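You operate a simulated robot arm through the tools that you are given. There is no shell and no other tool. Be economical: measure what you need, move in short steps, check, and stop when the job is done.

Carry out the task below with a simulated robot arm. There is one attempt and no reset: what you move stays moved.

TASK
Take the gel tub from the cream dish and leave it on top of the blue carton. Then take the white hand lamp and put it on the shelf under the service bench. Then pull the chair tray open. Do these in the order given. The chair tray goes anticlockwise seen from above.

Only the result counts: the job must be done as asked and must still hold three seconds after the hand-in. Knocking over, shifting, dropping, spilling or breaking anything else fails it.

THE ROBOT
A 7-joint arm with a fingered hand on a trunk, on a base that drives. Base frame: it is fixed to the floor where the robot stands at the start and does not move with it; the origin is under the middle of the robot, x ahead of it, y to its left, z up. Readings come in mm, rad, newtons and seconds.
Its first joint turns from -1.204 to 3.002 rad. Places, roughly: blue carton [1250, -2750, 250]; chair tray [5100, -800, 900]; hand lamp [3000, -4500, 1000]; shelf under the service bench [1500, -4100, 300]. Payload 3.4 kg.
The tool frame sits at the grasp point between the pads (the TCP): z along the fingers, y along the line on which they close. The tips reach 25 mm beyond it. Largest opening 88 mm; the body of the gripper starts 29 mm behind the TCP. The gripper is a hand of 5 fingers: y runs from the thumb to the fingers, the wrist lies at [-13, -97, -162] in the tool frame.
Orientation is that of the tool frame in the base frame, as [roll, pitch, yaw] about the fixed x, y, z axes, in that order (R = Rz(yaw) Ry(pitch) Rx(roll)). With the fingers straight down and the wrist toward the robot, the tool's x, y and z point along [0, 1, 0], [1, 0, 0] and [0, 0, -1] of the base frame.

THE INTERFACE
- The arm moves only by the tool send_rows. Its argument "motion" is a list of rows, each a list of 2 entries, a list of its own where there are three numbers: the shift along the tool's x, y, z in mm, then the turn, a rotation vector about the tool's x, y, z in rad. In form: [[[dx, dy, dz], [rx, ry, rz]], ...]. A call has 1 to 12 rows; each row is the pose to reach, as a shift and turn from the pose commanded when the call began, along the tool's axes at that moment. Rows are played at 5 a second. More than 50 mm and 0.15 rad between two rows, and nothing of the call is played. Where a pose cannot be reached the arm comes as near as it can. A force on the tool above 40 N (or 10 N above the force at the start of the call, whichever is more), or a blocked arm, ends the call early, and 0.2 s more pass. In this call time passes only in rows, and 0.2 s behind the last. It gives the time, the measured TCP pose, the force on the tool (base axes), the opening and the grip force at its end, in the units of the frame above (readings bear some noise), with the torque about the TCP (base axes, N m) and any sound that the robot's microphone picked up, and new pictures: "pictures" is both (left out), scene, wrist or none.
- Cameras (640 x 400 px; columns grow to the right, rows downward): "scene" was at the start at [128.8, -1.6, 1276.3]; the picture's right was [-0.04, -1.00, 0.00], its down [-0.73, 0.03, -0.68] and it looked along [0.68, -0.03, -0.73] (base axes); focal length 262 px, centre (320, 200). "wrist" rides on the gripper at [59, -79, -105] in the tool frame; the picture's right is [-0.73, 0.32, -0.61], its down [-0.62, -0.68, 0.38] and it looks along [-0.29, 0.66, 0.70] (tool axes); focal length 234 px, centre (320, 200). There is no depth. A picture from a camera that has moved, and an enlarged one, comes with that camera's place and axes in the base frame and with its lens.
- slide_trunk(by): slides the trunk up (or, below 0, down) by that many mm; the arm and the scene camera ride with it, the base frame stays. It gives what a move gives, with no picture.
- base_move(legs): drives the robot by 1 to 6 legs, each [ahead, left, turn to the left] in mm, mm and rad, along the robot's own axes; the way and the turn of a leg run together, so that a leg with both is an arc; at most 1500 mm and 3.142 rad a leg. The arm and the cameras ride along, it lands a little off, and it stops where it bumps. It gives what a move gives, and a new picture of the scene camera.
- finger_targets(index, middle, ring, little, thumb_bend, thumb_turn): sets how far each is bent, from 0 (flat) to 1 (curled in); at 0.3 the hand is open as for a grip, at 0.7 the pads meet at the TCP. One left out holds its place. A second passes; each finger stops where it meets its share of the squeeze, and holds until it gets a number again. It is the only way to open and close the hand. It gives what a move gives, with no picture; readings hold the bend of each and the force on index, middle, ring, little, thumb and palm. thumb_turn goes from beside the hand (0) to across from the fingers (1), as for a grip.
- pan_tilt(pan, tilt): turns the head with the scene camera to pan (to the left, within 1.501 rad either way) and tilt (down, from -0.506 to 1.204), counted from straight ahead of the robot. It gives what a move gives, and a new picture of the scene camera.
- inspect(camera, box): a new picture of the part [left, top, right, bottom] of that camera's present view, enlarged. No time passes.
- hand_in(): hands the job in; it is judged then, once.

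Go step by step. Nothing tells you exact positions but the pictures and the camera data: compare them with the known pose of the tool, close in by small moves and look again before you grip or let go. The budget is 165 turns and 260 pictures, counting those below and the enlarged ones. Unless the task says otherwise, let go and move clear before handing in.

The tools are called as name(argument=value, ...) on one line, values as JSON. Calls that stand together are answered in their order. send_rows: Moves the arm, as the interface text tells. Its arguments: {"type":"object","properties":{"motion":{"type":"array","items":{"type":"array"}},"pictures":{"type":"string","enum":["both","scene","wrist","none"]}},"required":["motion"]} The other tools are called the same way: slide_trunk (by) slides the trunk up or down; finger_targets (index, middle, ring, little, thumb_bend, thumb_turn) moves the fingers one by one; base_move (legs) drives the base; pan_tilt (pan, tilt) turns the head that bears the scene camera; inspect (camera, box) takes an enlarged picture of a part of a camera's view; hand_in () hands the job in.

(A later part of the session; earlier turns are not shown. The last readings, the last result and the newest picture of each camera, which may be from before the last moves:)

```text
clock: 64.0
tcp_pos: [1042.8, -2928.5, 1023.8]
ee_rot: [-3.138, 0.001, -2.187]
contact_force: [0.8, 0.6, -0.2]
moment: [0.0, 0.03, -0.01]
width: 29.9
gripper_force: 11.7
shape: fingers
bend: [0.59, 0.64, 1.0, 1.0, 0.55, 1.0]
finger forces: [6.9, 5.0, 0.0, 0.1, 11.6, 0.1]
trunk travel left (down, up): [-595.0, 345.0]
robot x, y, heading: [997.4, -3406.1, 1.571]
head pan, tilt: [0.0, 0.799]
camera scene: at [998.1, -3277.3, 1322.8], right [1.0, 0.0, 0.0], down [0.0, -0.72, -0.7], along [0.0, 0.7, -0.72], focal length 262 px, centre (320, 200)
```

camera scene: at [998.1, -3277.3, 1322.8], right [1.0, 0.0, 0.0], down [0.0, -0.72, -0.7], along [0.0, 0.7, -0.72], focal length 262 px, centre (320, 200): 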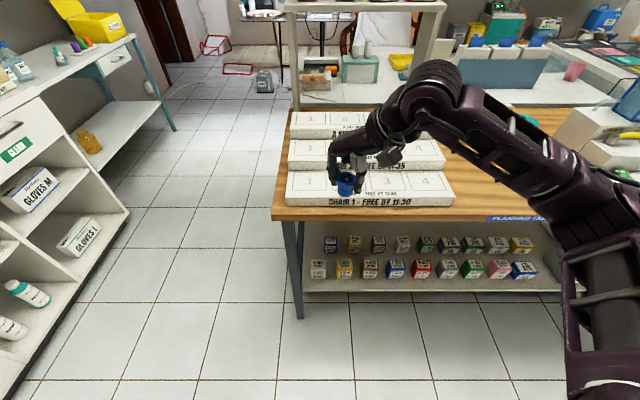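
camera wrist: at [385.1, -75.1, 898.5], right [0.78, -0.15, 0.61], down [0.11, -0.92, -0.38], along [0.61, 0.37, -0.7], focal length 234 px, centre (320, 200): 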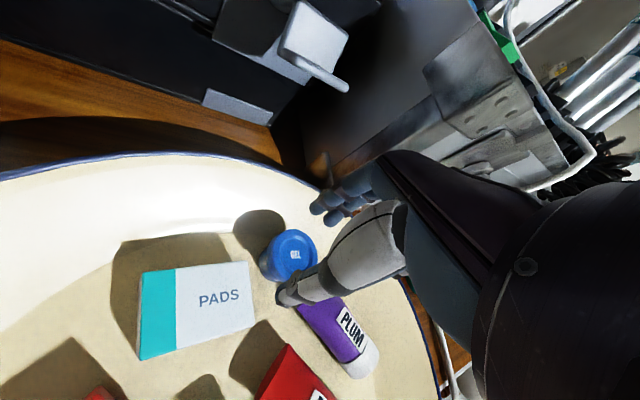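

inspect(camera="scene", box=[300, 225, 430, 290])

inspect(camera="scene", box=[420, 225, 560, 295])

inspect(camera="scene", box=[270, 100, 470, 215])

```text
4.92 times, centred on (365, 258) of scene
camera zoom: at [998.1, -3277.3, 1322.8], right [1.0, 0.0, 0.0], down [0.0, -0.72, -0.7], along [0.0, 0.7, -0.72], focal length 1288 px, centre (98, -83)
```

zoom: 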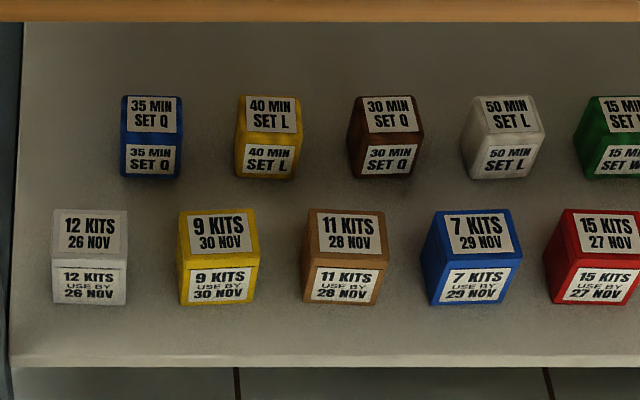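

```text
4.57 times, centred on (490, 260) of scene
camera zoom: at [998.1, -3277.3, 1322.8], right [1.0, 0.0, 0.0], down [0.0, -0.72, -0.7], along [0.0, 0.7, -0.72], focal length 1196 px, centre (-457, -74)
```

zoom: 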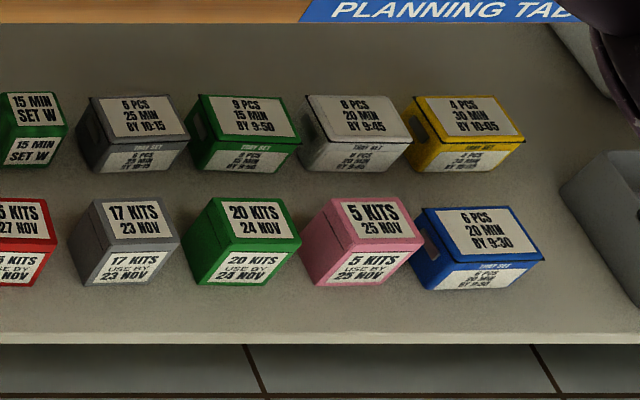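

```text
3.20 times, centred on (370, 158) of scene
camera zoom: at [998.1, -3277.3, 1322.8], right [1.0, 0.0, 0.0], down [0.0, -0.72, -0.7], along [0.0, 0.7, -0.72], focal length 837 px, centre (160, 336)
```

zoom: 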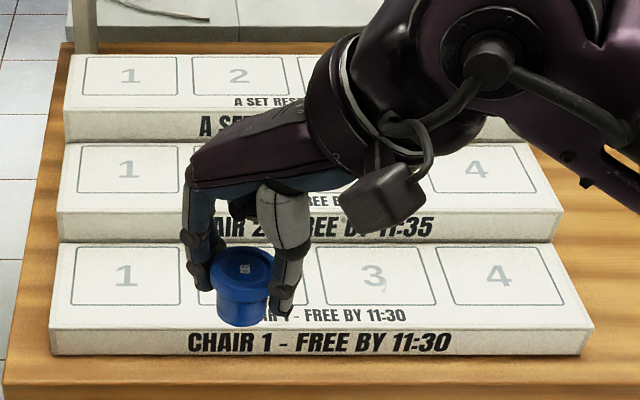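

Several blue items are there; the blue "7 KITS" carton at about (1311, -2717), top near z 370, best matches the given place. I'll line up in front of it, staying back from the bench top edge, and lower the trunk.

base_move(legs=[[-90, -270, 0]])

slide_trunk(by=-480)

pan_tilt(pan=-0.1, tilt=0.5)

```text
clock: 66.0
tcp_pos: [1313.2, -3018.5, 1022.5]
ee_rot: [-3.139, 0.0, -2.187]
contact_force: [-0.3, 0.5, -0.5]
moment: [0.02, 0.01, 0.01]
width: 29.8
gripper_force: 11.8
shape: fingers
bend: [0.59, 0.64, 1.0, 1.0, 0.55, 1.0]
finger forces: [6.9, 5.0, 0.1, 0.1, 11.6, 0.0]
trunk travel left (down, up): [-595.0, 345.0]
robot x, y, heading: [1265.9, -3499.4, 1.568]
head pan, tilt: [0.0, 0.799]
camera scene: at [1267.9, -3367.7, 1322.8], right [1.0, 0.0, 0.0], down [0.0, -0.72, -0.7], along [0.0, 0.7, -0.72], focal length 262 px, centre (320, 200)
```

scene: 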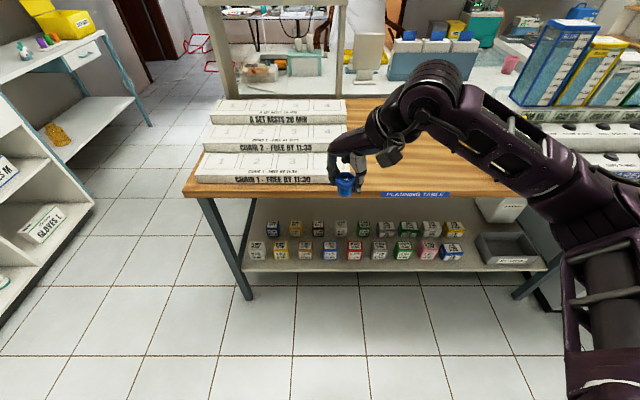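

```text
refused: -480 is not a number from -400 to 400
```

```text
clock: 66.8
tcp_pos: [1313.1, -3020.6, 1022.8]
ee_rot: [-3.138, 0.0, -2.185]
contact_force: [0.6, -0.6, -0.2]
moment: [0.06, -0.03, -0.01]
width: 29.9
gripper_force: 12.0
shape: fingers
bend: [0.59, 0.64, 1.0, 1.0, 0.55, 1.0]
finger forces: [6.9, 4.9, 0.0, 0.1, 11.6, 0.0]
trunk travel left (down, up): [-595.0, 345.0]
robot x, y, heading: [1264.0, -3498.6, 1.568]
head pan, tilt: [-0.099, 0.499]
camera scene: at [1276.2, -3357.6, 1348.7], right [1.0, -0.1, 0.0], down [-0.05, -0.48, -0.88], along [0.09, 0.87, -0.48], focal length 262 px, centre (320, 200)
```

scene: 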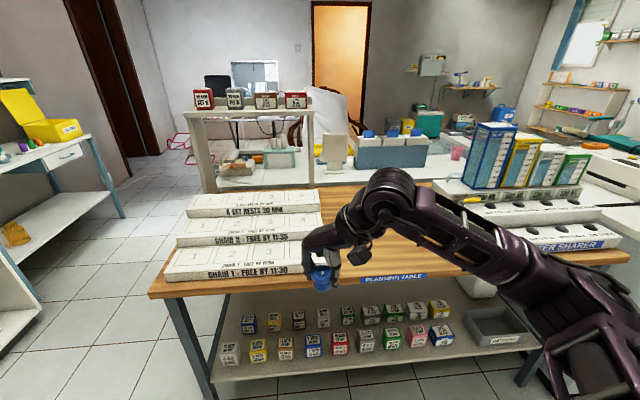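

slide_trunk(by=-380)

slide_trunk(by=-110)

pan_tilt(pan=-0.1, tilt=0.4)

send_rows(motion=[[[0, 0, 0], [0, 0, 0]]], pictures="wrist")

```text
clock: 70.4
tcp_pos: [1312.3, -3018.5, 643.4]
ee_rot: [-3.138, 0.001, -2.186]
contact_force: [-0.2, 0.1, 0.1]
moment: [-0.03, -0.04, 0.0]
width: 29.9
gripper_force: 11.6
shape: fingers
bend: [0.59, 0.64, 1.0, 1.0, 0.55, 1.0]
finger forces: [6.9, 5.0, 0.0, 0.1, 11.6, 0.0]
trunk travel left (down, up): [-215.0, 725.0]
robot x, y, heading: [1269.1, -3497.1, 1.574]
head pan, tilt: [-0.099, 0.499]
```

```text
clock: 71.8
tcp_pos: [1311.4, -3020.0, 534.6]
ee_rot: [-3.137, -0.001, -2.187]
contact_force: [-0.3, 0.1, -0.4]
moment: [-0.03, 0.02, -0.04]
width: 29.7
gripper_force: 11.8
shape: fingers
bend: [0.59, 0.64, 1.0, 1.0, 0.55, 1.0]
finger forces: [6.9, 5.0, 0.0, 0.0, 11.6, 0.1]
trunk travel left (down, up): [-105.0, 835.0]
robot x, y, heading: [1267.8, -3497.5, 1.568]
head pan, tilt: [-0.099, 0.499]
```

```text
clock: 72.5
tcp_pos: [1312.3, -3019.5, 533.7]
ee_rot: [-3.137, 0.0, -2.188]
contact_force: [0.0, -0.3, 0.0]
moment: [-0.01, 0.0, 0.0]
width: 29.8
gripper_force: 11.2
shape: fingers
bend: [0.59, 0.64, 1.0, 1.0, 0.55, 1.0]
finger forces: [6.9, 5.0, 0.0, 0.0, 11.6, 0.1]
trunk travel left (down, up): [-105.0, 835.0]
robot x, y, heading: [1268.1, -3498.1, 1.573]
head pan, tilt: [-0.099, 0.4]
camera scene: at [1276.4, -3356.0, 867.9], right [1.0, -0.1, 0.0], down [-0.04, -0.39, -0.92], along [0.09, 0.92, -0.39], focal length 262 px, centre (320, 200)
```

scene: 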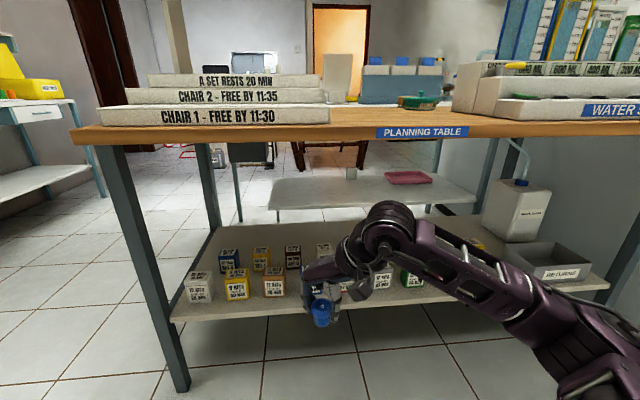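

```text
clock: 72.9
tcp_pos: [1311.9, -3018.8, 533.5]
ee_rot: [-3.139, 0.002, -2.188]
contact_force: [0.2, -0.1, -0.2]
moment: [0.01, 0.0, 0.0]
width: 29.7
gripper_force: 11.6
shape: fingers
bend: [0.59, 0.64, 1.0, 1.0, 0.55, 1.0]
finger forces: [6.9, 5.0, 0.0, 0.0, 11.6, 0.0]
trunk travel left (down, up): [-105.0, 835.0]
robot x, y, heading: [1267.1, -3498.9, 1.569]
head pan, tilt: [-0.099, 0.4]
camera wrist: at [1342.1, -3113.0, 638.5], right [0.15, 0.78, 0.61], down [0.92, 0.11, -0.38], along [-0.37, 0.61, -0.7], focal length 234 px, centre (320, 200)
```

wrist: 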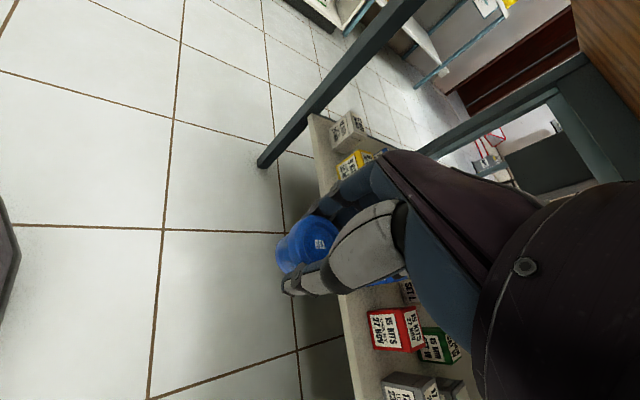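

The path under the bench top is clear. I'll lower 80 mm more and drive ahead 200 mm so the hand goes under the bench top above the cartons.

slide_trunk(by=-75)

base_move(legs=[[190, 0, 0]])

pan_tilt(pan=0.0, tilt=0.6)

send_rows(motion=[[[0, 0, 0], [0, 0, 0]]], pictures="wrist")

```text
clock: 74.0
tcp_pos: [1313.1, -3018.5, 459.0]
ee_rot: [-3.137, 0.0, -2.186]
contact_force: [0.0, 0.2, -1.0]
moment: [0.0, -0.02, 0.0]
width: 29.7
gripper_force: 11.9
shape: fingers
bend: [0.59, 0.64, 1.0, 1.0, 0.55, 1.0]
finger forces: [6.9, 5.0, 0.1, 0.0, 11.7, 0.1]
trunk travel left (down, up): [-30.0, 910.0]
robot x, y, heading: [1269.5, -3495.8, 1.569]
head pan, tilt: [-0.099, 0.4]
```

```text
clock: 75.6
tcp_pos: [1312.7, -2828.9, 456.9]
ee_rot: [-3.138, -0.001, -2.188]
contact_force: [-1.2, -0.3, -0.6]
moment: [-0.01, 0.02, -0.02]
width: 29.9
gripper_force: 11.5
shape: fingers
bend: [0.59, 0.64, 1.0, 1.0, 0.55, 1.0]
finger forces: [6.9, 4.9, 0.0, 0.0, 11.6, 0.0]
trunk travel left (down, up): [-30.0, 910.0]
robot x, y, heading: [1270.6, -3310.6, 1.575]
head pan, tilt: [-0.099, 0.4]
camera scene: at [1276.2, -3165.8, 792.9], right [1.0, -0.1, 0.0], down [-0.04, -0.39, -0.92], along [0.09, 0.92, -0.39], focal length 262 px, centre (320, 200)
```

scene: 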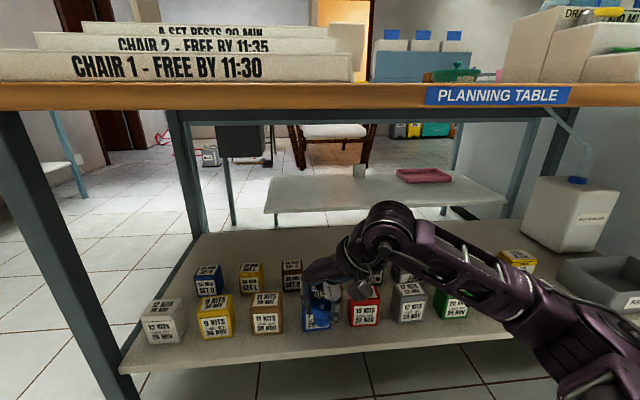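

```text
clock: 76.3
tcp_pos: [1310.4, -2829.8, 459.3]
ee_rot: [-3.139, 0.001, -2.187]
contact_force: [-0.6, 0.3, -0.1]
moment: [0.02, -0.02, 0.06]
width: 29.8
gripper_force: 11.9
shape: fingers
bend: [0.59, 0.64, 1.0, 1.0, 0.55, 1.0]
finger forces: [6.9, 5.1, 0.0, 0.0, 11.6, 0.0]
trunk travel left (down, up): [-30.0, 910.0]
robot x, y, heading: [1267.5, -3312.1, 1.57]
head pan, tilt: [0.0, 0.6]
camera scene: at [1267.1, -3169.6, 774.7], right [1.0, 0.0, 0.0], down [0.0, -0.56, -0.83], along [0.0, 0.83, -0.56], focal length 262 px, centre (320, 200)
```

scene: 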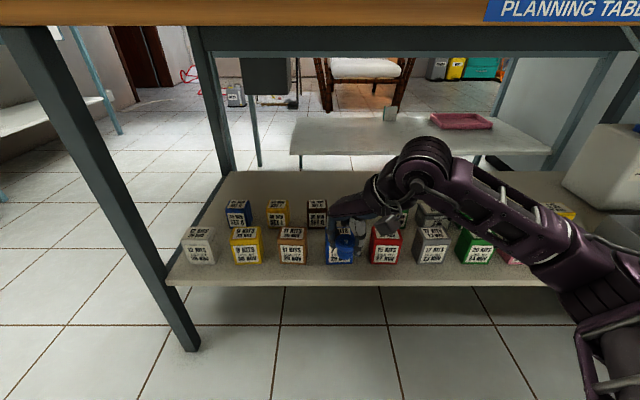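

```text
clock: 76.7
tcp_pos: [1312.4, -2829.3, 457.5]
ee_rot: [-3.139, 0.0, -2.187]
contact_force: [-0.3, 0.7, -0.2]
moment: [0.0, 0.0, -0.01]
width: 29.6
gripper_force: 12.0
shape: fingers
bend: [0.59, 0.64, 1.0, 1.0, 0.55, 1.0]
finger forces: [6.8, 5.0, 0.0, 0.0, 11.6, 0.0]
trunk travel left (down, up): [-30.0, 910.0]
robot x, y, heading: [1267.3, -3312.1, 1.574]
head pan, tilt: [0.0, 0.6]
camera wrist: at [1341.8, -2922.8, 563.5], right [0.15, 0.78, 0.61], down [0.92, 0.11, -0.38], along [-0.37, 0.61, -0.7], focal length 234 px, centre (320, 200)
```

wrist: 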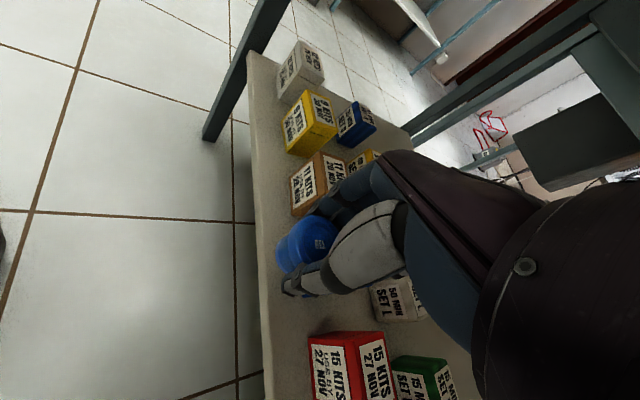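

inspect(camera="scene", box=[270, 180, 410, 280])

inspect(camera="wrist", box=[240, 130, 440, 400])

```text
4.00 times, centred on (340, 230) of scene
camera zoom: at [1267.0, -3169.6, 774.7], right [1.0, 0.0, 0.0], down [0.0, -0.56, -0.83], along [0.0, 0.83, -0.56], focal length 1047 px, centre (240, 80)
```

zoom: 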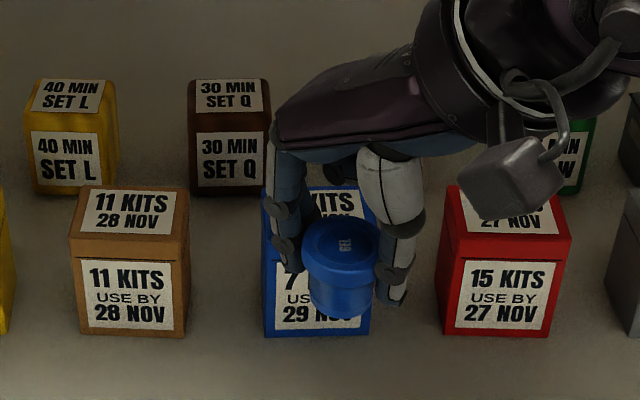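

```text
1.48 times, centred on (340, 265) of wrist
camera zoom: at [1341.8, -2922.8, 563.5], right [0.15, 0.78, 0.61], down [0.92, 0.11, -0.38], along [-0.37, 0.61, -0.7], focal length 347 px, centre (290, 104)
```

zoom: 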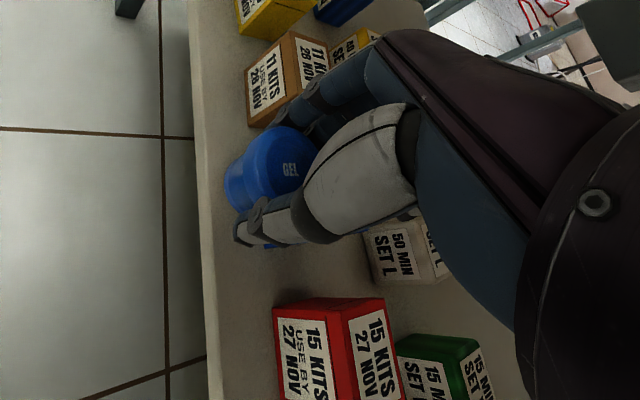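

The "7 KITS" carton is about 58 mm square, top centre near (1311, -2722, 385). I'll drive ahead 105 mm and re-check.

base_move(legs=[[104, 0, 0]])

pan_tilt(pan=-0.05, tilt=0.8)

inspect(camera="scene", box=[270, 120, 410, 220])

inspect(camera="wrist", box=[220, 150, 420, 350])

```text
clock: 77.9
tcp_pos: [1311.7, -2724.1, 458.5]
ee_rot: [-3.139, -0.002, -2.187]
contact_force: [-0.2, -0.1, 0.1]
moment: [0.01, 0.02, -0.02]
width: 29.6
gripper_force: 11.9
shape: fingers
bend: [0.59, 0.64, 1.0, 1.0, 0.55, 1.0]
finger forces: [7.0, 5.1, 0.0, 0.1, 11.6, 0.1]
trunk travel left (down, up): [-30.0, 910.0]
robot x, y, heading: [1268.5, -3205.7, 1.577]
head pan, tilt: [0.0, 0.6]
camera scene: at [1266.9, -3065.6, 774.7], right [1.0, 0.0, 0.0], down [0.0, -0.56, -0.83], along [0.0, 0.83, -0.56], focal length 262 px, centre (320, 200)
```

scene: 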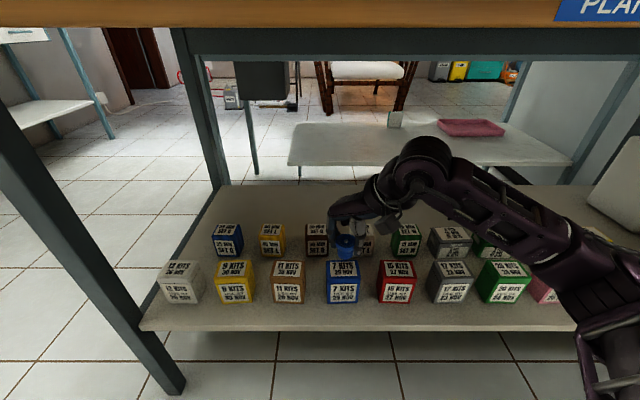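

```text
clock: 78.6
tcp_pos: [1312.0, -2724.1, 459.1]
ee_rot: [-3.138, -0.001, -2.187]
contact_force: [0.3, 0.3, -0.4]
moment: [-0.02, 0.04, -0.02]
width: 29.8
gripper_force: 11.6
shape: fingers
bend: [0.59, 0.64, 1.0, 1.0, 0.55, 1.0]
finger forces: [7.0, 5.2, 0.1, 0.0, 11.6, 0.1]
trunk travel left (down, up): [-30.0, 910.0]
robot x, y, heading: [1269.4, -3206.4, 1.567]
head pan, tilt: [-0.051, 0.799]
camera scene: at [1270.9, -3073.3, 757.9], right [1.0, -0.05, 0.0], down [-0.04, -0.72, -0.7], along [0.03, 0.7, -0.72], focal length 262 px, centre (320, 200)
```

scene: 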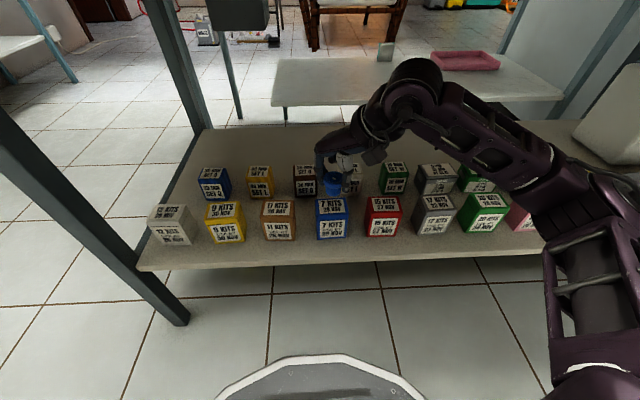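

```text
4.00 times, centred on (340, 170) of scene
camera zoom: at [1270.9, -3073.3, 757.9], right [1.0, -0.05, 0.0], down [-0.04, -0.72, -0.7], along [0.03, 0.7, -0.72], focal length 1047 px, centre (240, 320)
```

zoom: 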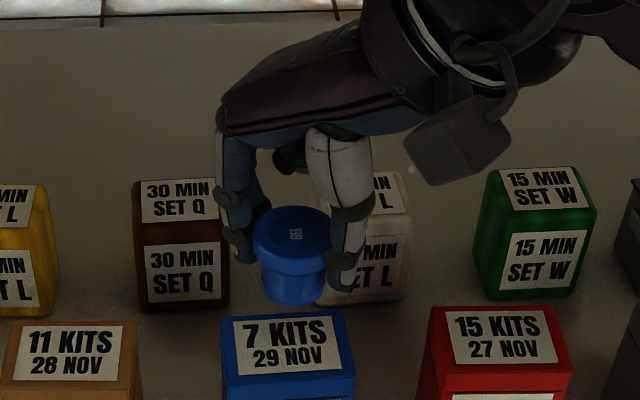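

```text
2.00 times, centred on (320, 250) of wrist
camera zoom: at [1341.6, -2818.7, 563.5], right [0.15, 0.78, 0.61], down [0.92, 0.11, -0.38], along [-0.37, 0.61, -0.7], focal length 468 px, centre (320, 100)
```

zoom: 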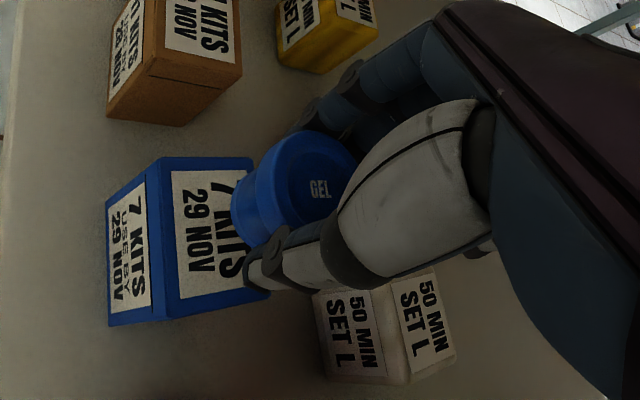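

The tub is directly above the carton within a few mm. I'll lower in small steps watching the force.

send_rows(motion=[[[0, 0, 10], [0, 0, 0]], [[0, 0, 20], [0, 0, 0]]], pictures="none")

inspect(camera="scene", box=[270, 120, 410, 220])

inspect(camera="wrist", box=[220, 150, 420, 350])

```text
clock: 79.2
tcp_pos: [1310.0, -2725.1, 437.9]
ee_rot: [-3.139, 0.0, -2.184]
contact_force: [0.7, -0.8, 0.0]
moment: [-0.02, 0.02, -0.03]
width: 29.8
gripper_force: 11.9
shape: fingers
bend: [0.59, 0.64, 1.0, 1.0, 0.55, 1.0]
finger forces: [6.9, 4.9, 0.1, 0.0, 11.6, 0.0]
trunk travel left (down, up): [-30.0, 910.0]
robot x, y, heading: [1270.3, -3209.3, 1.576]
head pan, tilt: [-0.051, 0.799]
```

```text
4.00 times, centred on (340, 170) of scene
camera zoom: at [1270.9, -3073.4, 757.8], right [1.0, -0.05, 0.0], down [-0.04, -0.72, -0.7], along [0.03, 0.7, -0.72], focal length 1047 px, centre (240, 320)
```

zoom: 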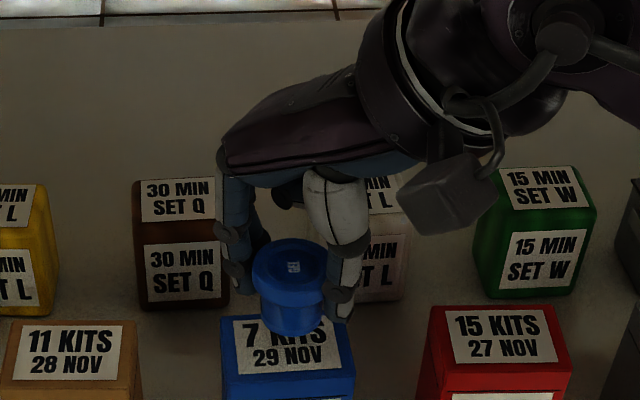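

```text
2.00 times, centred on (320, 250) of wrist
camera zoom: at [1341.6, -2819.1, 543.4], right [0.15, 0.78, 0.61], down [0.92, 0.12, -0.38], along [-0.37, 0.61, -0.7], focal length 468 px, centre (320, 100)
```

zoom: 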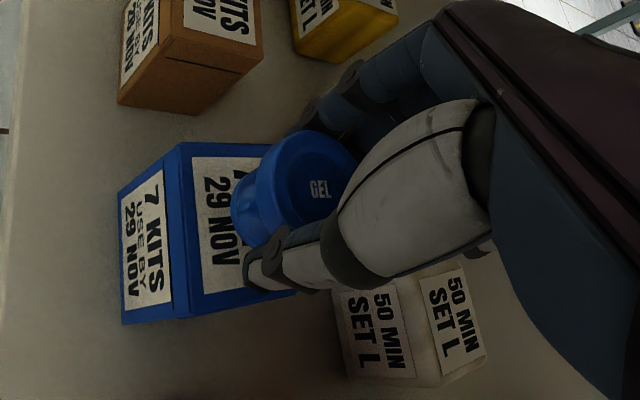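

send_rows(motion=[[[0, 0, 4], [0, 0, 0]], [[0, 0, 8], [0, 0, 0]], [[0, 0, 10], [0, 0, 0]], [[0, 0, 12], [0, 0, 0]]], pictures="none")

inspect(camera="scene", box=[270, 120, 410, 220])

inspect(camera="wrist", box=[220, 150, 420, 350])

```text
clock: 80.2
tcp_pos: [1311.7, -2725.4, 426.0]
ee_rot: [-3.138, 0.0, -2.186]
contact_force: [-0.1, -0.6, 0.0]
moment: [0.01, 0.01, -0.03]
width: 29.6
gripper_force: 12.2
shape: fingers
bend: [0.59, 0.64, 1.0, 1.0, 0.55, 1.0]
finger forces: [6.9, 5.0, 0.0, 0.0, 11.6, 0.1]
trunk travel left (down, up): [-30.0, 910.0]
robot x, y, heading: [1270.0, -3202.2, 1.572]
head pan, tilt: [-0.051, 0.799]
```

```text
4.00 times, centred on (340, 170) of scene
camera zoom: at [1271.0, -3073.4, 757.8], right [1.0, -0.05, 0.0], down [-0.04, -0.72, -0.7], along [0.03, 0.7, -0.72], focal length 1047 px, centre (240, 320)
```

zoom: 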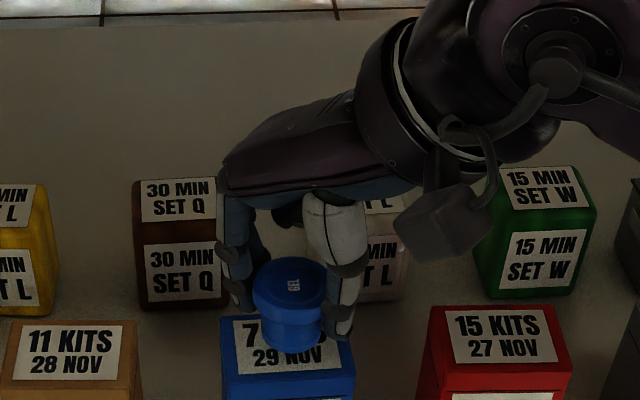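

```text
2.00 times, centred on (320, 250) of wrist
camera zoom: at [1341.9, -2819.1, 531.8], right [0.15, 0.78, 0.61], down [0.92, 0.12, -0.38], along [-0.37, 0.61, -0.7], focal length 468 px, centre (320, 100)
```

zoom: 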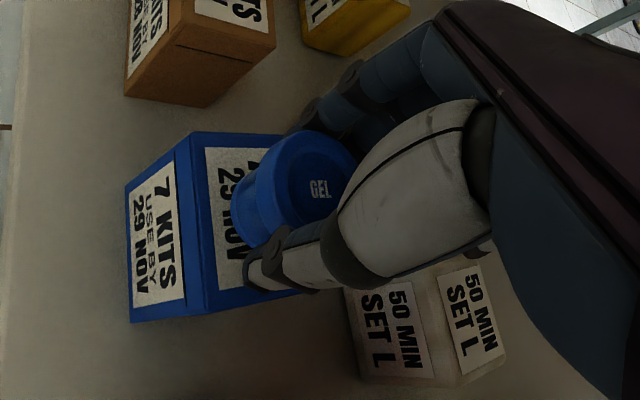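

send_rows(motion=[[[0, 0, 2], [0, 0, 0]], [[0, 0, 4], [0, 0, 0]], [[0, 0, 5], [0, 0, 0]], [[0, 0, 6], [0, 0, 0]]], pictures="none")

inspect(camera="scene", box=[300, 150, 380, 220])

```text
clock: 81.2
tcp_pos: [1310.8, -2725.0, 420.4]
ee_rot: [-3.138, 0.0, -2.187]
contact_force: [-0.5, -0.1, 0.2]
moment: [0.0, 0.0, 0.01]
width: 29.8
gripper_force: 11.4
shape: fingers
bend: [0.59, 0.64, 1.0, 1.0, 0.55, 1.0]
finger forces: [6.8, 5.1, 0.0, 0.1, 11.5, 0.0]
trunk travel left (down, up): [-30.0, 910.0]
robot x, y, heading: [1265.2, -3207.1, 1.565]
head pan, tilt: [-0.051, 0.799]
```

```text
5.71 times, centred on (340, 185) of scene
camera zoom: at [1271.0, -3073.4, 757.8], right [1.0, -0.05, 0.0], down [-0.04, -0.72, -0.7], along [0.03, 0.7, -0.72], focal length 1495 px, centre (206, 286)
```

zoom: 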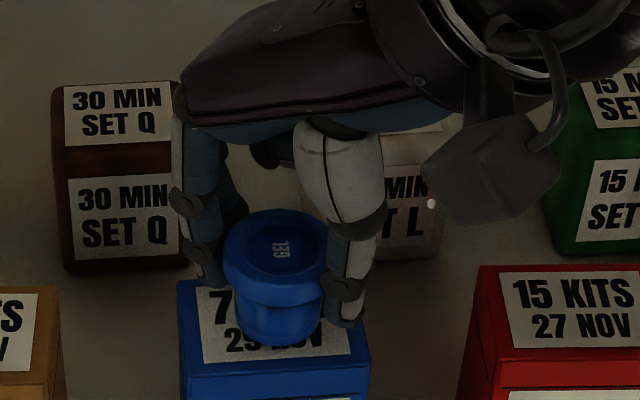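

send_rows(motion=[[[0, 0, 1.5], [0, 0, 0]], [[0, 0, 3], [0, 0, 0]], [[0, 0, 4], [0, 0, 0]], [[0, 0, 5], [0, 0, 0]]], pictures="none")

inspect(camera="scene", box=[300, 150, 380, 220])

```text
clock: 82.2
tcp_pos: [1311.1, -2724.9, 415.0]
ee_rot: [-3.14, 0.0, -2.188]
contact_force: [-0.6, -1.1, 3.8]
moment: [0.02, -0.02, -0.01]
width: 29.4
gripper_force: 12.6
shape: fingers
bend: [0.59, 0.64, 1.0, 1.0, 0.55, 1.0]
finger forces: [6.8, 4.9, 0.0, 0.0, 12.5, 0.0]
trunk travel left (down, up): [-30.0, 910.0]
robot x, y, heading: [1267.4, -3207.5, 1.573]
head pan, tilt: [-0.051, 0.799]
```

```text
5.71 times, centred on (340, 185) of scene
camera zoom: at [1270.9, -3073.7, 758.0], right [1.0, -0.05, 0.0], down [-0.04, -0.72, -0.7], along [0.03, 0.7, -0.72], focal length 1495 px, centre (206, 286)
```

zoom: 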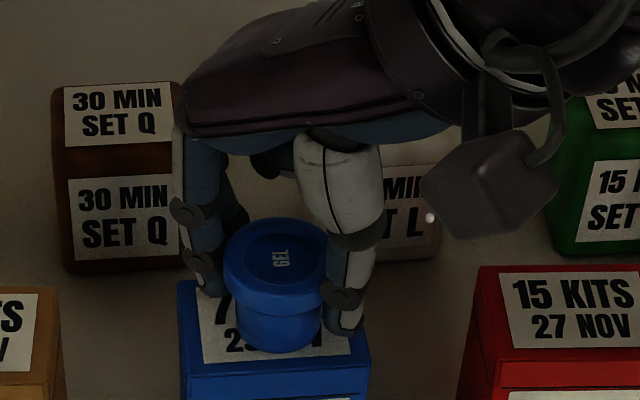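

The tub rests centred on the carton. I'll open gently and look.

finger_targets(index=0.5, middle=0.5, thumb_bend=0.47)

finger_targets(index=0.42, middle=0.42, thumb_bend=0.4)

inspect(camera="scene", box=[300, 150, 380, 220])

inspect(camera="wrist", box=[220, 150, 420, 350])

```text
clock: 83.2
tcp_pos: [1312.3, -2725.5, 415.2]
ee_rot: [-3.138, 0.0, -2.187]
contact_force: [0.0, -0.2, -0.3]
moment: [0.02, 0.01, -0.01]
width: 44.3
gripper_force: 0.1
shape: fingers
bend: [0.5, 0.5, 1.0, 1.0, 0.47, 1.0]
finger forces: [0.1, 0.0, 0.1, 0.0, 0.0, 0.0]
trunk travel left (down, up): [-30.0, 910.0]
robot x, y, heading: [1267.5, -3205.6, 1.574]
head pan, tilt: [-0.051, 0.799]
```

```text
clock: 84.2
tcp_pos: [1312.1, -2724.2, 416.3]
ee_rot: [-3.138, 0.0, -2.186]
contact_force: [-0.7, -0.3, -0.3]
moment: [-0.01, -0.02, 0.0]
width: 60.8
gripper_force: 0.1
shape: fingers
bend: [0.42, 0.42, 1.0, 1.0, 0.4, 0.99]
finger forces: [0.0, 0.1, 0.0, 0.0, 0.0, 0.0]
trunk travel left (down, up): [-30.0, 910.0]
robot x, y, heading: [1267.0, -3203.1, 1.577]
head pan, tilt: [-0.051, 0.799]
```

```text
5.71 times, centred on (340, 185) of scene
camera zoom: at [1271.0, -3073.4, 757.8], right [1.0, -0.05, 0.0], down [-0.04, -0.72, -0.7], along [0.03, 0.7, -0.72], focal length 1495 px, centre (206, 286)
```

zoom: 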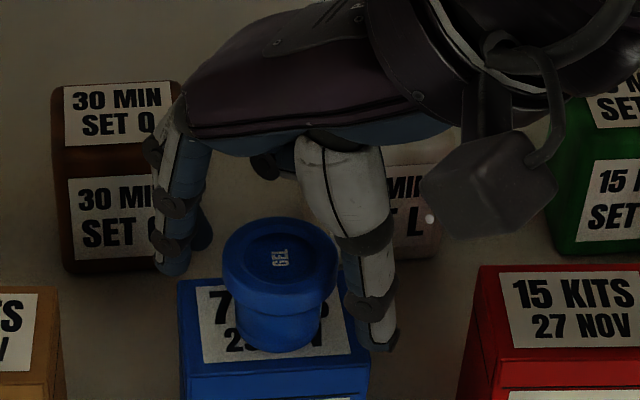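

```text
2.00 times, centred on (320, 250) of wrist
camera zoom: at [1341.8, -2819.0, 520.6], right [0.15, 0.78, 0.61], down [0.92, 0.12, -0.38], along [-0.37, 0.61, -0.7], focal length 468 px, centre (320, 100)
```

zoom: 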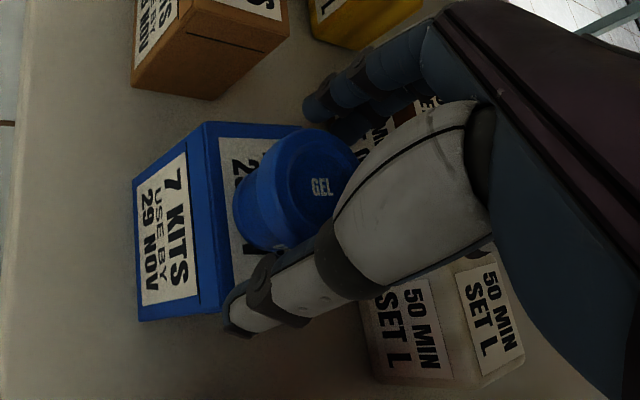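

The tub stands. I'll rise 80 mm and back out from under the bench.

slide_trunk(by=75)

base_move(legs=[[-270, 0, 0]])

inspect(camera="scene", box=[220, 60, 460, 210])

```text
clock: 85.3
tcp_pos: [1311.2, -2725.2, 489.2]
ee_rot: [-3.137, -0.001, -2.187]
contact_force: [-0.2, 0.1, 0.6]
moment: [0.0, 0.0, -0.03]
width: 61.0
gripper_force: 0.1
shape: fingers
bend: [0.42, 0.42, 1.0, 1.0, 0.4, 0.99]
finger forces: [0.0, 0.1, 0.0, 0.1, 0.0, 0.1]
trunk travel left (down, up): [-105.0, 835.0]
robot x, y, heading: [1271.0, -3202.0, 1.575]
head pan, tilt: [-0.051, 0.799]
```

```text
clock: 87.2
tcp_pos: [1312.5, -2995.9, 491.0]
ee_rot: [-3.138, 0.0, -2.187]
contact_force: [-0.7, -0.6, -0.7]
moment: [0.01, -0.01, 0.02]
width: 60.8
gripper_force: 0.0
shape: fingers
bend: [0.42, 0.42, 1.0, 1.0, 0.4, 0.99]
finger forces: [0.1, 0.1, 0.0, 0.0, 0.0, 0.1]
trunk travel left (down, up): [-105.0, 835.0]
robot x, y, heading: [1269.0, -3477.5, 1.573]
head pan, tilt: [-0.051, 0.799]
camera scene: at [1271.3, -3345.3, 832.8], right [1.0, -0.05, 0.0], down [-0.04, -0.72, -0.7], along [0.03, 0.7, -0.72], focal length 262 px, centre (320, 200)
```

scene: 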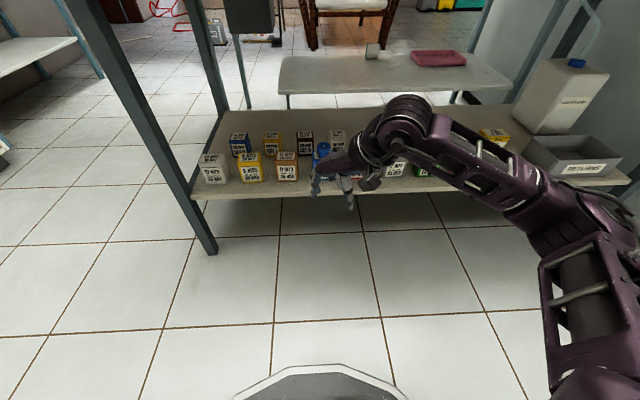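

```text
2.67 times, centred on (340, 135) of scene
camera zoom: at [1271.3, -3345.3, 832.8], right [1.0, -0.05, 0.0], down [-0.04, -0.72, -0.7], along [0.03, 0.7, -0.72], focal length 698 px, centre (267, 373)
```

zoom: 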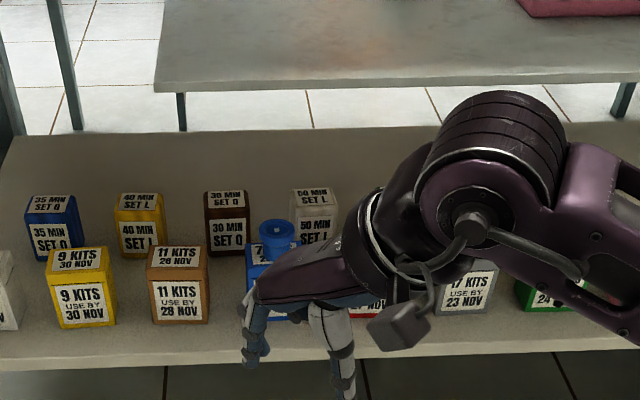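

The tub stands on the carton undisturbed. Now I'll raise the trunk, turn to face +x, and look for the hand lamp.

slide_trunk(by=400)

slide_trunk(by=200)

base_move(legs=[[0, 0, -1.571]])

pan_tilt(pan=-0.8, tilt=0.35)

```text
clock: 91.1
tcp_pos: [1312.4, -2998.1, 891.7]
ee_rot: [-3.138, 0.001, -2.187]
contact_force: [-0.1, 0.1, 0.1]
moment: [0.0, -0.01, 0.02]
width: 60.7
gripper_force: 0.1
shape: fingers
bend: [0.42, 0.42, 1.0, 1.0, 0.4, 0.99]
finger forces: [0.1, 0.1, 0.0, 0.0, 0.1, 0.0]
trunk travel left (down, up): [-505.0, 435.0]
robot x, y, heading: [1268.2, -3478.8, 1.574]
head pan, tilt: [-0.051, 0.799]
```

```text
clock: 93.2
tcp_pos: [1311.9, -2996.8, 1090.7]
ee_rot: [-3.138, 0.0, -2.187]
contact_force: [-1.2, 0.2, -0.3]
moment: [-0.05, -0.01, -0.01]
width: 60.6
gripper_force: 0.0
shape: fingers
bend: [0.42, 0.42, 1.0, 1.0, 0.4, 0.99]
finger forces: [0.1, 0.0, 0.0, 0.1, 0.0, 0.1]
trunk travel left (down, up): [-705.0, 235.0]
robot x, y, heading: [1269.5, -3477.2, 1.576]
head pan, tilt: [-0.051, 0.799]
```

```text
clock: 97.5
tcp_pos: [1747.3, -3527.7, 1090.6]
ee_rot: [-3.138, 0.001, 2.512]
contact_force: [-0.5, 0.1, -0.5]
moment: [-0.01, 0.02, 0.01]
width: 60.9
gripper_force: 0.1
shape: fingers
bend: [0.42, 0.42, 1.0, 1.0, 0.4, 0.99]
finger forces: [0.1, 0.0, 0.0, 0.0, 0.1, 0.0]
trunk travel left (down, up): [-705.0, 235.0]
robot x, y, heading: [1268.1, -3476.7, -0.012]
head pan, tilt: [-0.051, 0.799]
camera scene: at [1397.9, -3481.7, 1432.8], right [-0.06, -1.0, 0.0], down [-0.72, 0.04, -0.7], along [0.7, -0.04, -0.72], focal length 262 px, centre (320, 200)
```

scene: 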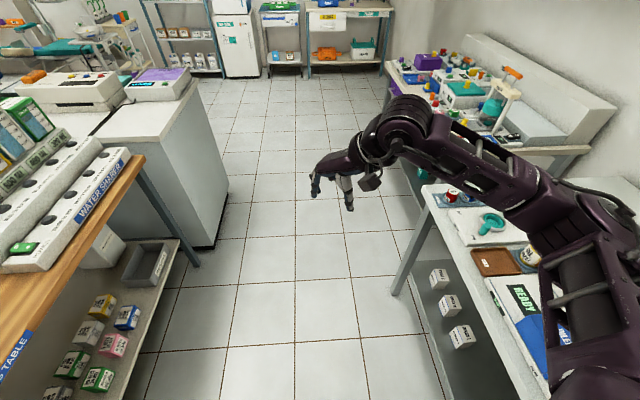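

```text
clock: 98.6
tcp_pos: [1748.5, -3527.8, 1090.7]
ee_rot: [-3.138, 0.0, 2.514]
contact_force: [0.5, 0.0, 1.4]
moment: [0.0, 0.0, -0.03]
width: 60.9
gripper_force: 0.0
shape: fingers
bend: [0.42, 0.42, 1.0, 1.0, 0.4, 0.99]
finger forces: [0.0, 0.1, 0.0, 0.0, 0.0, 0.0]
trunk travel left (down, up): [-705.0, 235.0]
robot x, y, heading: [1264.2, -3481.5, -0.013]
head pan, tilt: [-0.799, 0.351]
camera scene: at [1381.6, -3544.1, 1472.4], right [-0.72, -0.69, 0.0], down [-0.24, 0.25, -0.94], along [0.65, -0.68, -0.34], focal length 262 px, centre (320, 200)
```

scene: 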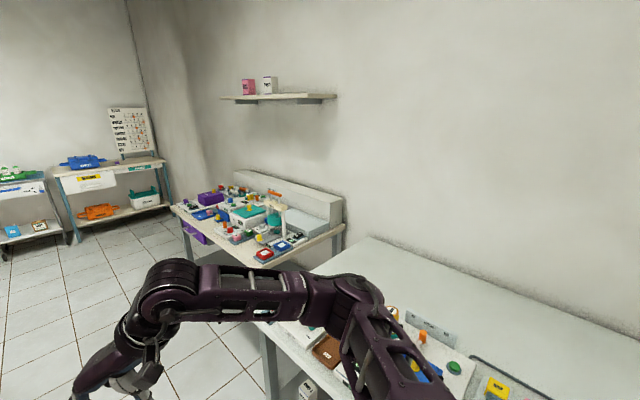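

inspect(camera="scene", box=[160, 170, 350, 270])

inspect(camera="scene", box=[0, 130, 180, 240])

```text
3.37 times, centred on (255, 220) of scene
camera zoom: at [1381.6, -3544.1, 1472.4], right [-0.72, -0.69, 0.0], down [-0.24, 0.25, -0.94], along [0.65, -0.68, -0.34], focal length 881 px, centre (539, 133)
```

zoom: 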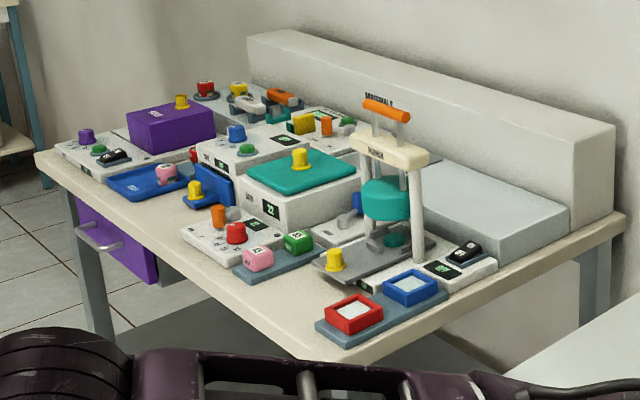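

```text
3.56 times, centred on (90, 185) of scene
camera zoom: at [1381.6, -3544.1, 1472.4], right [-0.72, -0.69, 0.0], down [-0.24, 0.25, -0.94], along [0.65, -0.68, -0.34], focal length 930 px, centre (1138, 253)
```

zoom: 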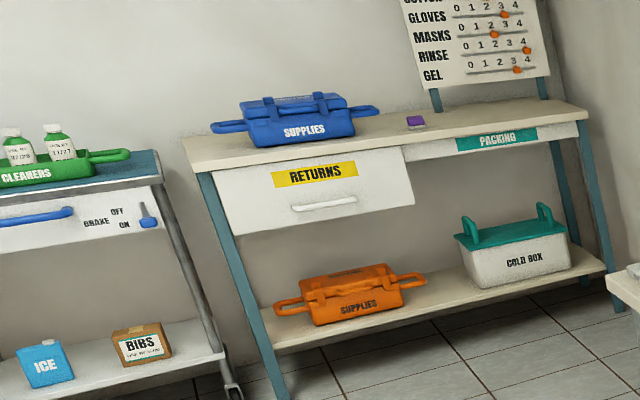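

The white lamp seems to be on the back right corner of the purple-drawer bench, near (2930, -4370). I'll drive along the aisle and look closer.

base_move(legs=[[1300, 60, 0]])

pan_tilt(pan=-1.1, tilt=0.55)

```text
clock: 105.1
tcp_pos: [3047.5, -3486.8, 1091.0]
ee_rot: [-3.138, -0.001, 2.509]
contact_force: [-0.1, -0.5, 0.1]
moment: [-0.01, 0.02, 0.0]
width: 61.0
gripper_force: 0.1
shape: fingers
bend: [0.42, 0.42, 1.0, 1.0, 0.4, 0.99]
finger forces: [0.0, 0.0, 0.1, 0.0, 0.1, 0.1]
trunk travel left (down, up): [-705.0, 235.0]
robot x, y, heading: [2563.4, -3436.4, -0.017]
head pan, tilt: [-0.799, 0.351]
camera scene: at [2679.8, -3502.2, 1472.4], right [-0.73, -0.69, 0.0], down [-0.24, 0.25, -0.94], along [0.64, -0.68, -0.34], focal length 262 px, centre (320, 200)
```

scene: 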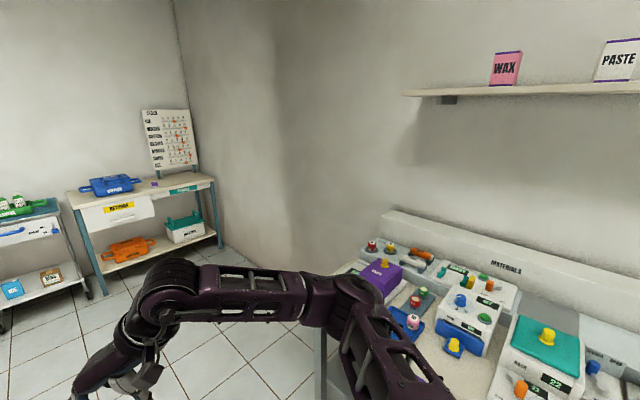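

```text
clock: 105.9
tcp_pos: [3046.0, -3487.6, 1090.3]
ee_rot: [-3.139, 0.001, 2.509]
contact_force: [0.0, 0.8, 0.0]
moment: [-0.01, -0.01, 0.0]
width: 60.8
gripper_force: 0.0
shape: fingers
bend: [0.42, 0.42, 1.0, 1.0, 0.4, 0.99]
finger forces: [0.1, 0.0, 0.0, 0.1, 0.0, 0.1]
trunk travel left (down, up): [-705.0, 235.0]
robot x, y, heading: [2565.3, -3434.9, -0.013]
head pan, tilt: [-1.1, 0.55]
camera scene: at [2655.5, -3515.0, 1454.2], right [-0.9, -0.44, 0.0], down [-0.23, 0.47, -0.85], along [0.38, -0.77, -0.52], focal length 262 px, centre (320, 200)
```

scene: 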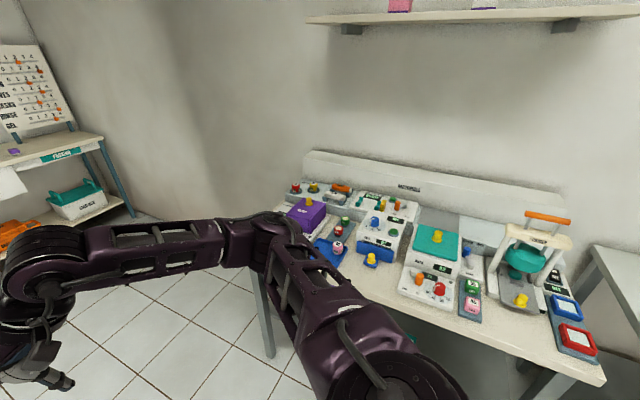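

inspect(camera="scene", box=[275, 165, 435, 265])

```text
4.00 times, centred on (355, 215) of scene
camera zoom: at [2655.5, -3515.0, 1454.2], right [-0.9, -0.44, 0.0], down [-0.23, 0.47, -0.85], along [0.38, -0.77, -0.52], focal length 1047 px, centre (180, 140)
```

zoom: 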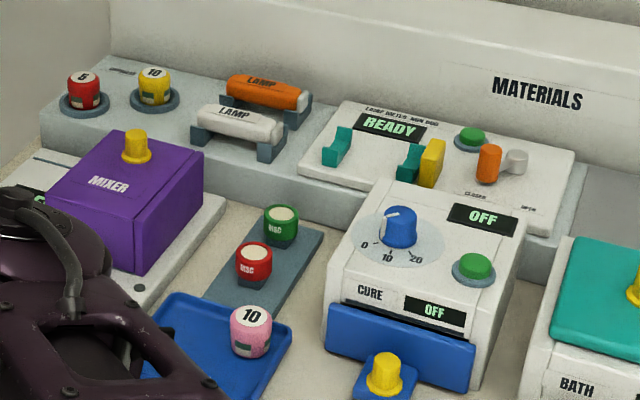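

The white lamp lies on a cradle at about (3016, -4383, 906), its axis along x, with the orange one behind it. I'd approach from the north facing it; first I'll test how far the arm reaches with the plain orientation.

send_rows(motion=[[[0, 0, 0], [0, 0, 0.136]], [[0, 0, 0], [0, 0, 0.272]], [[0, 0, 0], [0, 0, 0.408]], [[0, 0, 0], [0, 0, 0.544]], [[0, 0, 0], [0, 0, 0.68]], [[0, 0, 0], [0, 0, 0.816]], [[0, 0, 0], [0, 0, 0.952]]], pictures="none")

send_rows(motion=[[[0, 40, 0], [0, 0, 0]], [[0, 80, 0], [0, 0, 0]], [[0, 120, 0], [0, 0, 0]], [[0, 150, 0], [0, 0, 0]]], pictures="scene")

```text
clock: 107.5
tcp_pos: [3046.9, -3485.7, 1090.7]
ee_rot: [-3.139, 0.003, 1.554]
contact_force: [-0.4, -0.1, 0.1]
moment: [0.02, 0.0, 0.0]
width: 60.8
gripper_force: 0.1
shape: fingers
bend: [0.42, 0.42, 1.0, 1.0, 0.4, 0.99]
finger forces: [0.0, 0.1, 0.1, 0.0, 0.1, 0.0]
trunk travel left (down, up): [-705.0, 235.0]
robot x, y, heading: [2566.7, -3436.7, -0.018]
head pan, tilt: [-1.1, 0.55]
```

```text
clock: 108.5
tcp_pos: [3196.7, -3488.4, 1089.0]
ee_rot: [-3.139, 0.003, 1.559]
contact_force: [0.4, -0.4, -0.6]
moment: [0.02, -0.02, 0.0]
width: 61.0
gripper_force: 0.1
shape: fingers
bend: [0.42, 0.42, 1.0, 1.0, 0.4, 0.99]
finger forces: [0.0, 0.1, 0.0, 0.0, 0.0, 0.0]
trunk travel left (down, up): [-705.0, 235.0]
robot x, y, heading: [2568.3, -3437.0, -0.013]
head pan, tilt: [-1.1, 0.55]
camera scene: at [2656.3, -3514.5, 1454.2], right [-0.9, -0.44, 0.0], down [-0.23, 0.47, -0.85], along [0.38, -0.77, -0.52], focal length 262 px, centre (320, 200)
```

scene: 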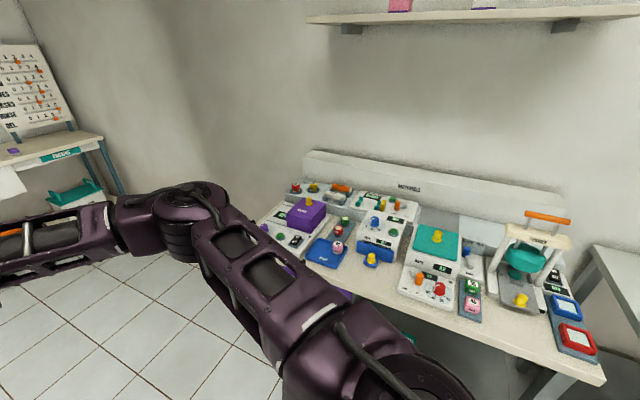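

Reach of 630 mm works. Now I'll go to x≈3058 and turn to face the bench.

base_move(legs=[[490, 0, 0], [0, 0, -1.556]])

pan_tilt(pan=-0.0, tilt=0.6)

```text
clock: 115.2
tcp_pos: [3024.0, -4071.8, 1088.7]
ee_rot: [-3.139, 0.004, 0.021]
contact_force: [0.4, 0.4, 0.3]
moment: [-0.03, -0.03, 0.02]
width: 61.0
gripper_force: 0.0
shape: fingers
bend: [0.42, 0.42, 1.0, 1.0, 0.4, 0.99]
finger forces: [0.0, 0.0, 0.0, 0.1, 0.0, 0.0]
trunk travel left (down, up): [-705.0, 235.0]
robot x, y, heading: [3054.4, -3438.9, -1.554]
head pan, tilt: [-1.1, 0.55]
camera scene: at [2976.9, -3531.8, 1454.2], right [-0.47, 0.88, 0.0], down [0.46, 0.25, -0.85], along [-0.75, -0.4, -0.52], focal length 262 px, centre (320, 200)
```

scene: 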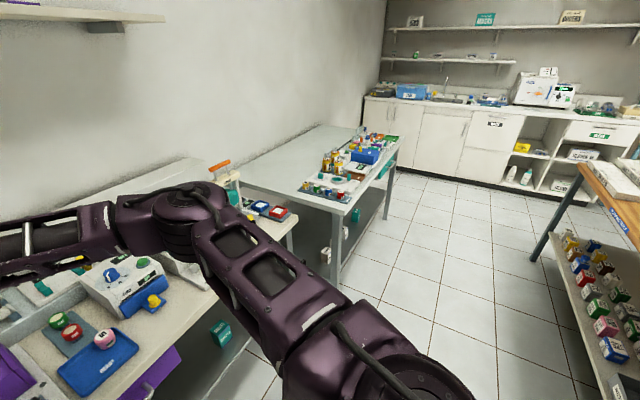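

```text
clock: 116.5
tcp_pos: [3024.1, -4072.2, 1090.0]
ee_rot: [-3.136, 0.005, 0.023]
contact_force: [-0.6, 0.0, 0.2]
moment: [-0.02, -0.01, 0.0]
width: 61.1
gripper_force: 0.1
shape: fingers
bend: [0.42, 0.42, 1.0, 1.0, 0.4, 0.99]
finger forces: [0.0, 0.1, 0.1, 0.0, 0.1, 0.1]
trunk travel left (down, up): [-705.0, 235.0]
robot x, y, heading: [3054.8, -3442.3, -1.552]
head pan, tilt: [0.0, 0.6]
camera scene: at [3057.7, -3577.9, 1449.7], right [-1.0, -0.02, 0.0], down [-0.01, 0.56, -0.83], along [0.02, -0.82, -0.56], focal length 262 px, centre (320, 200)
```

scene: 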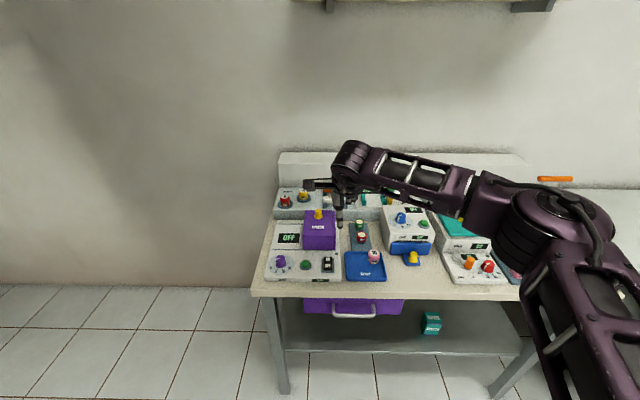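

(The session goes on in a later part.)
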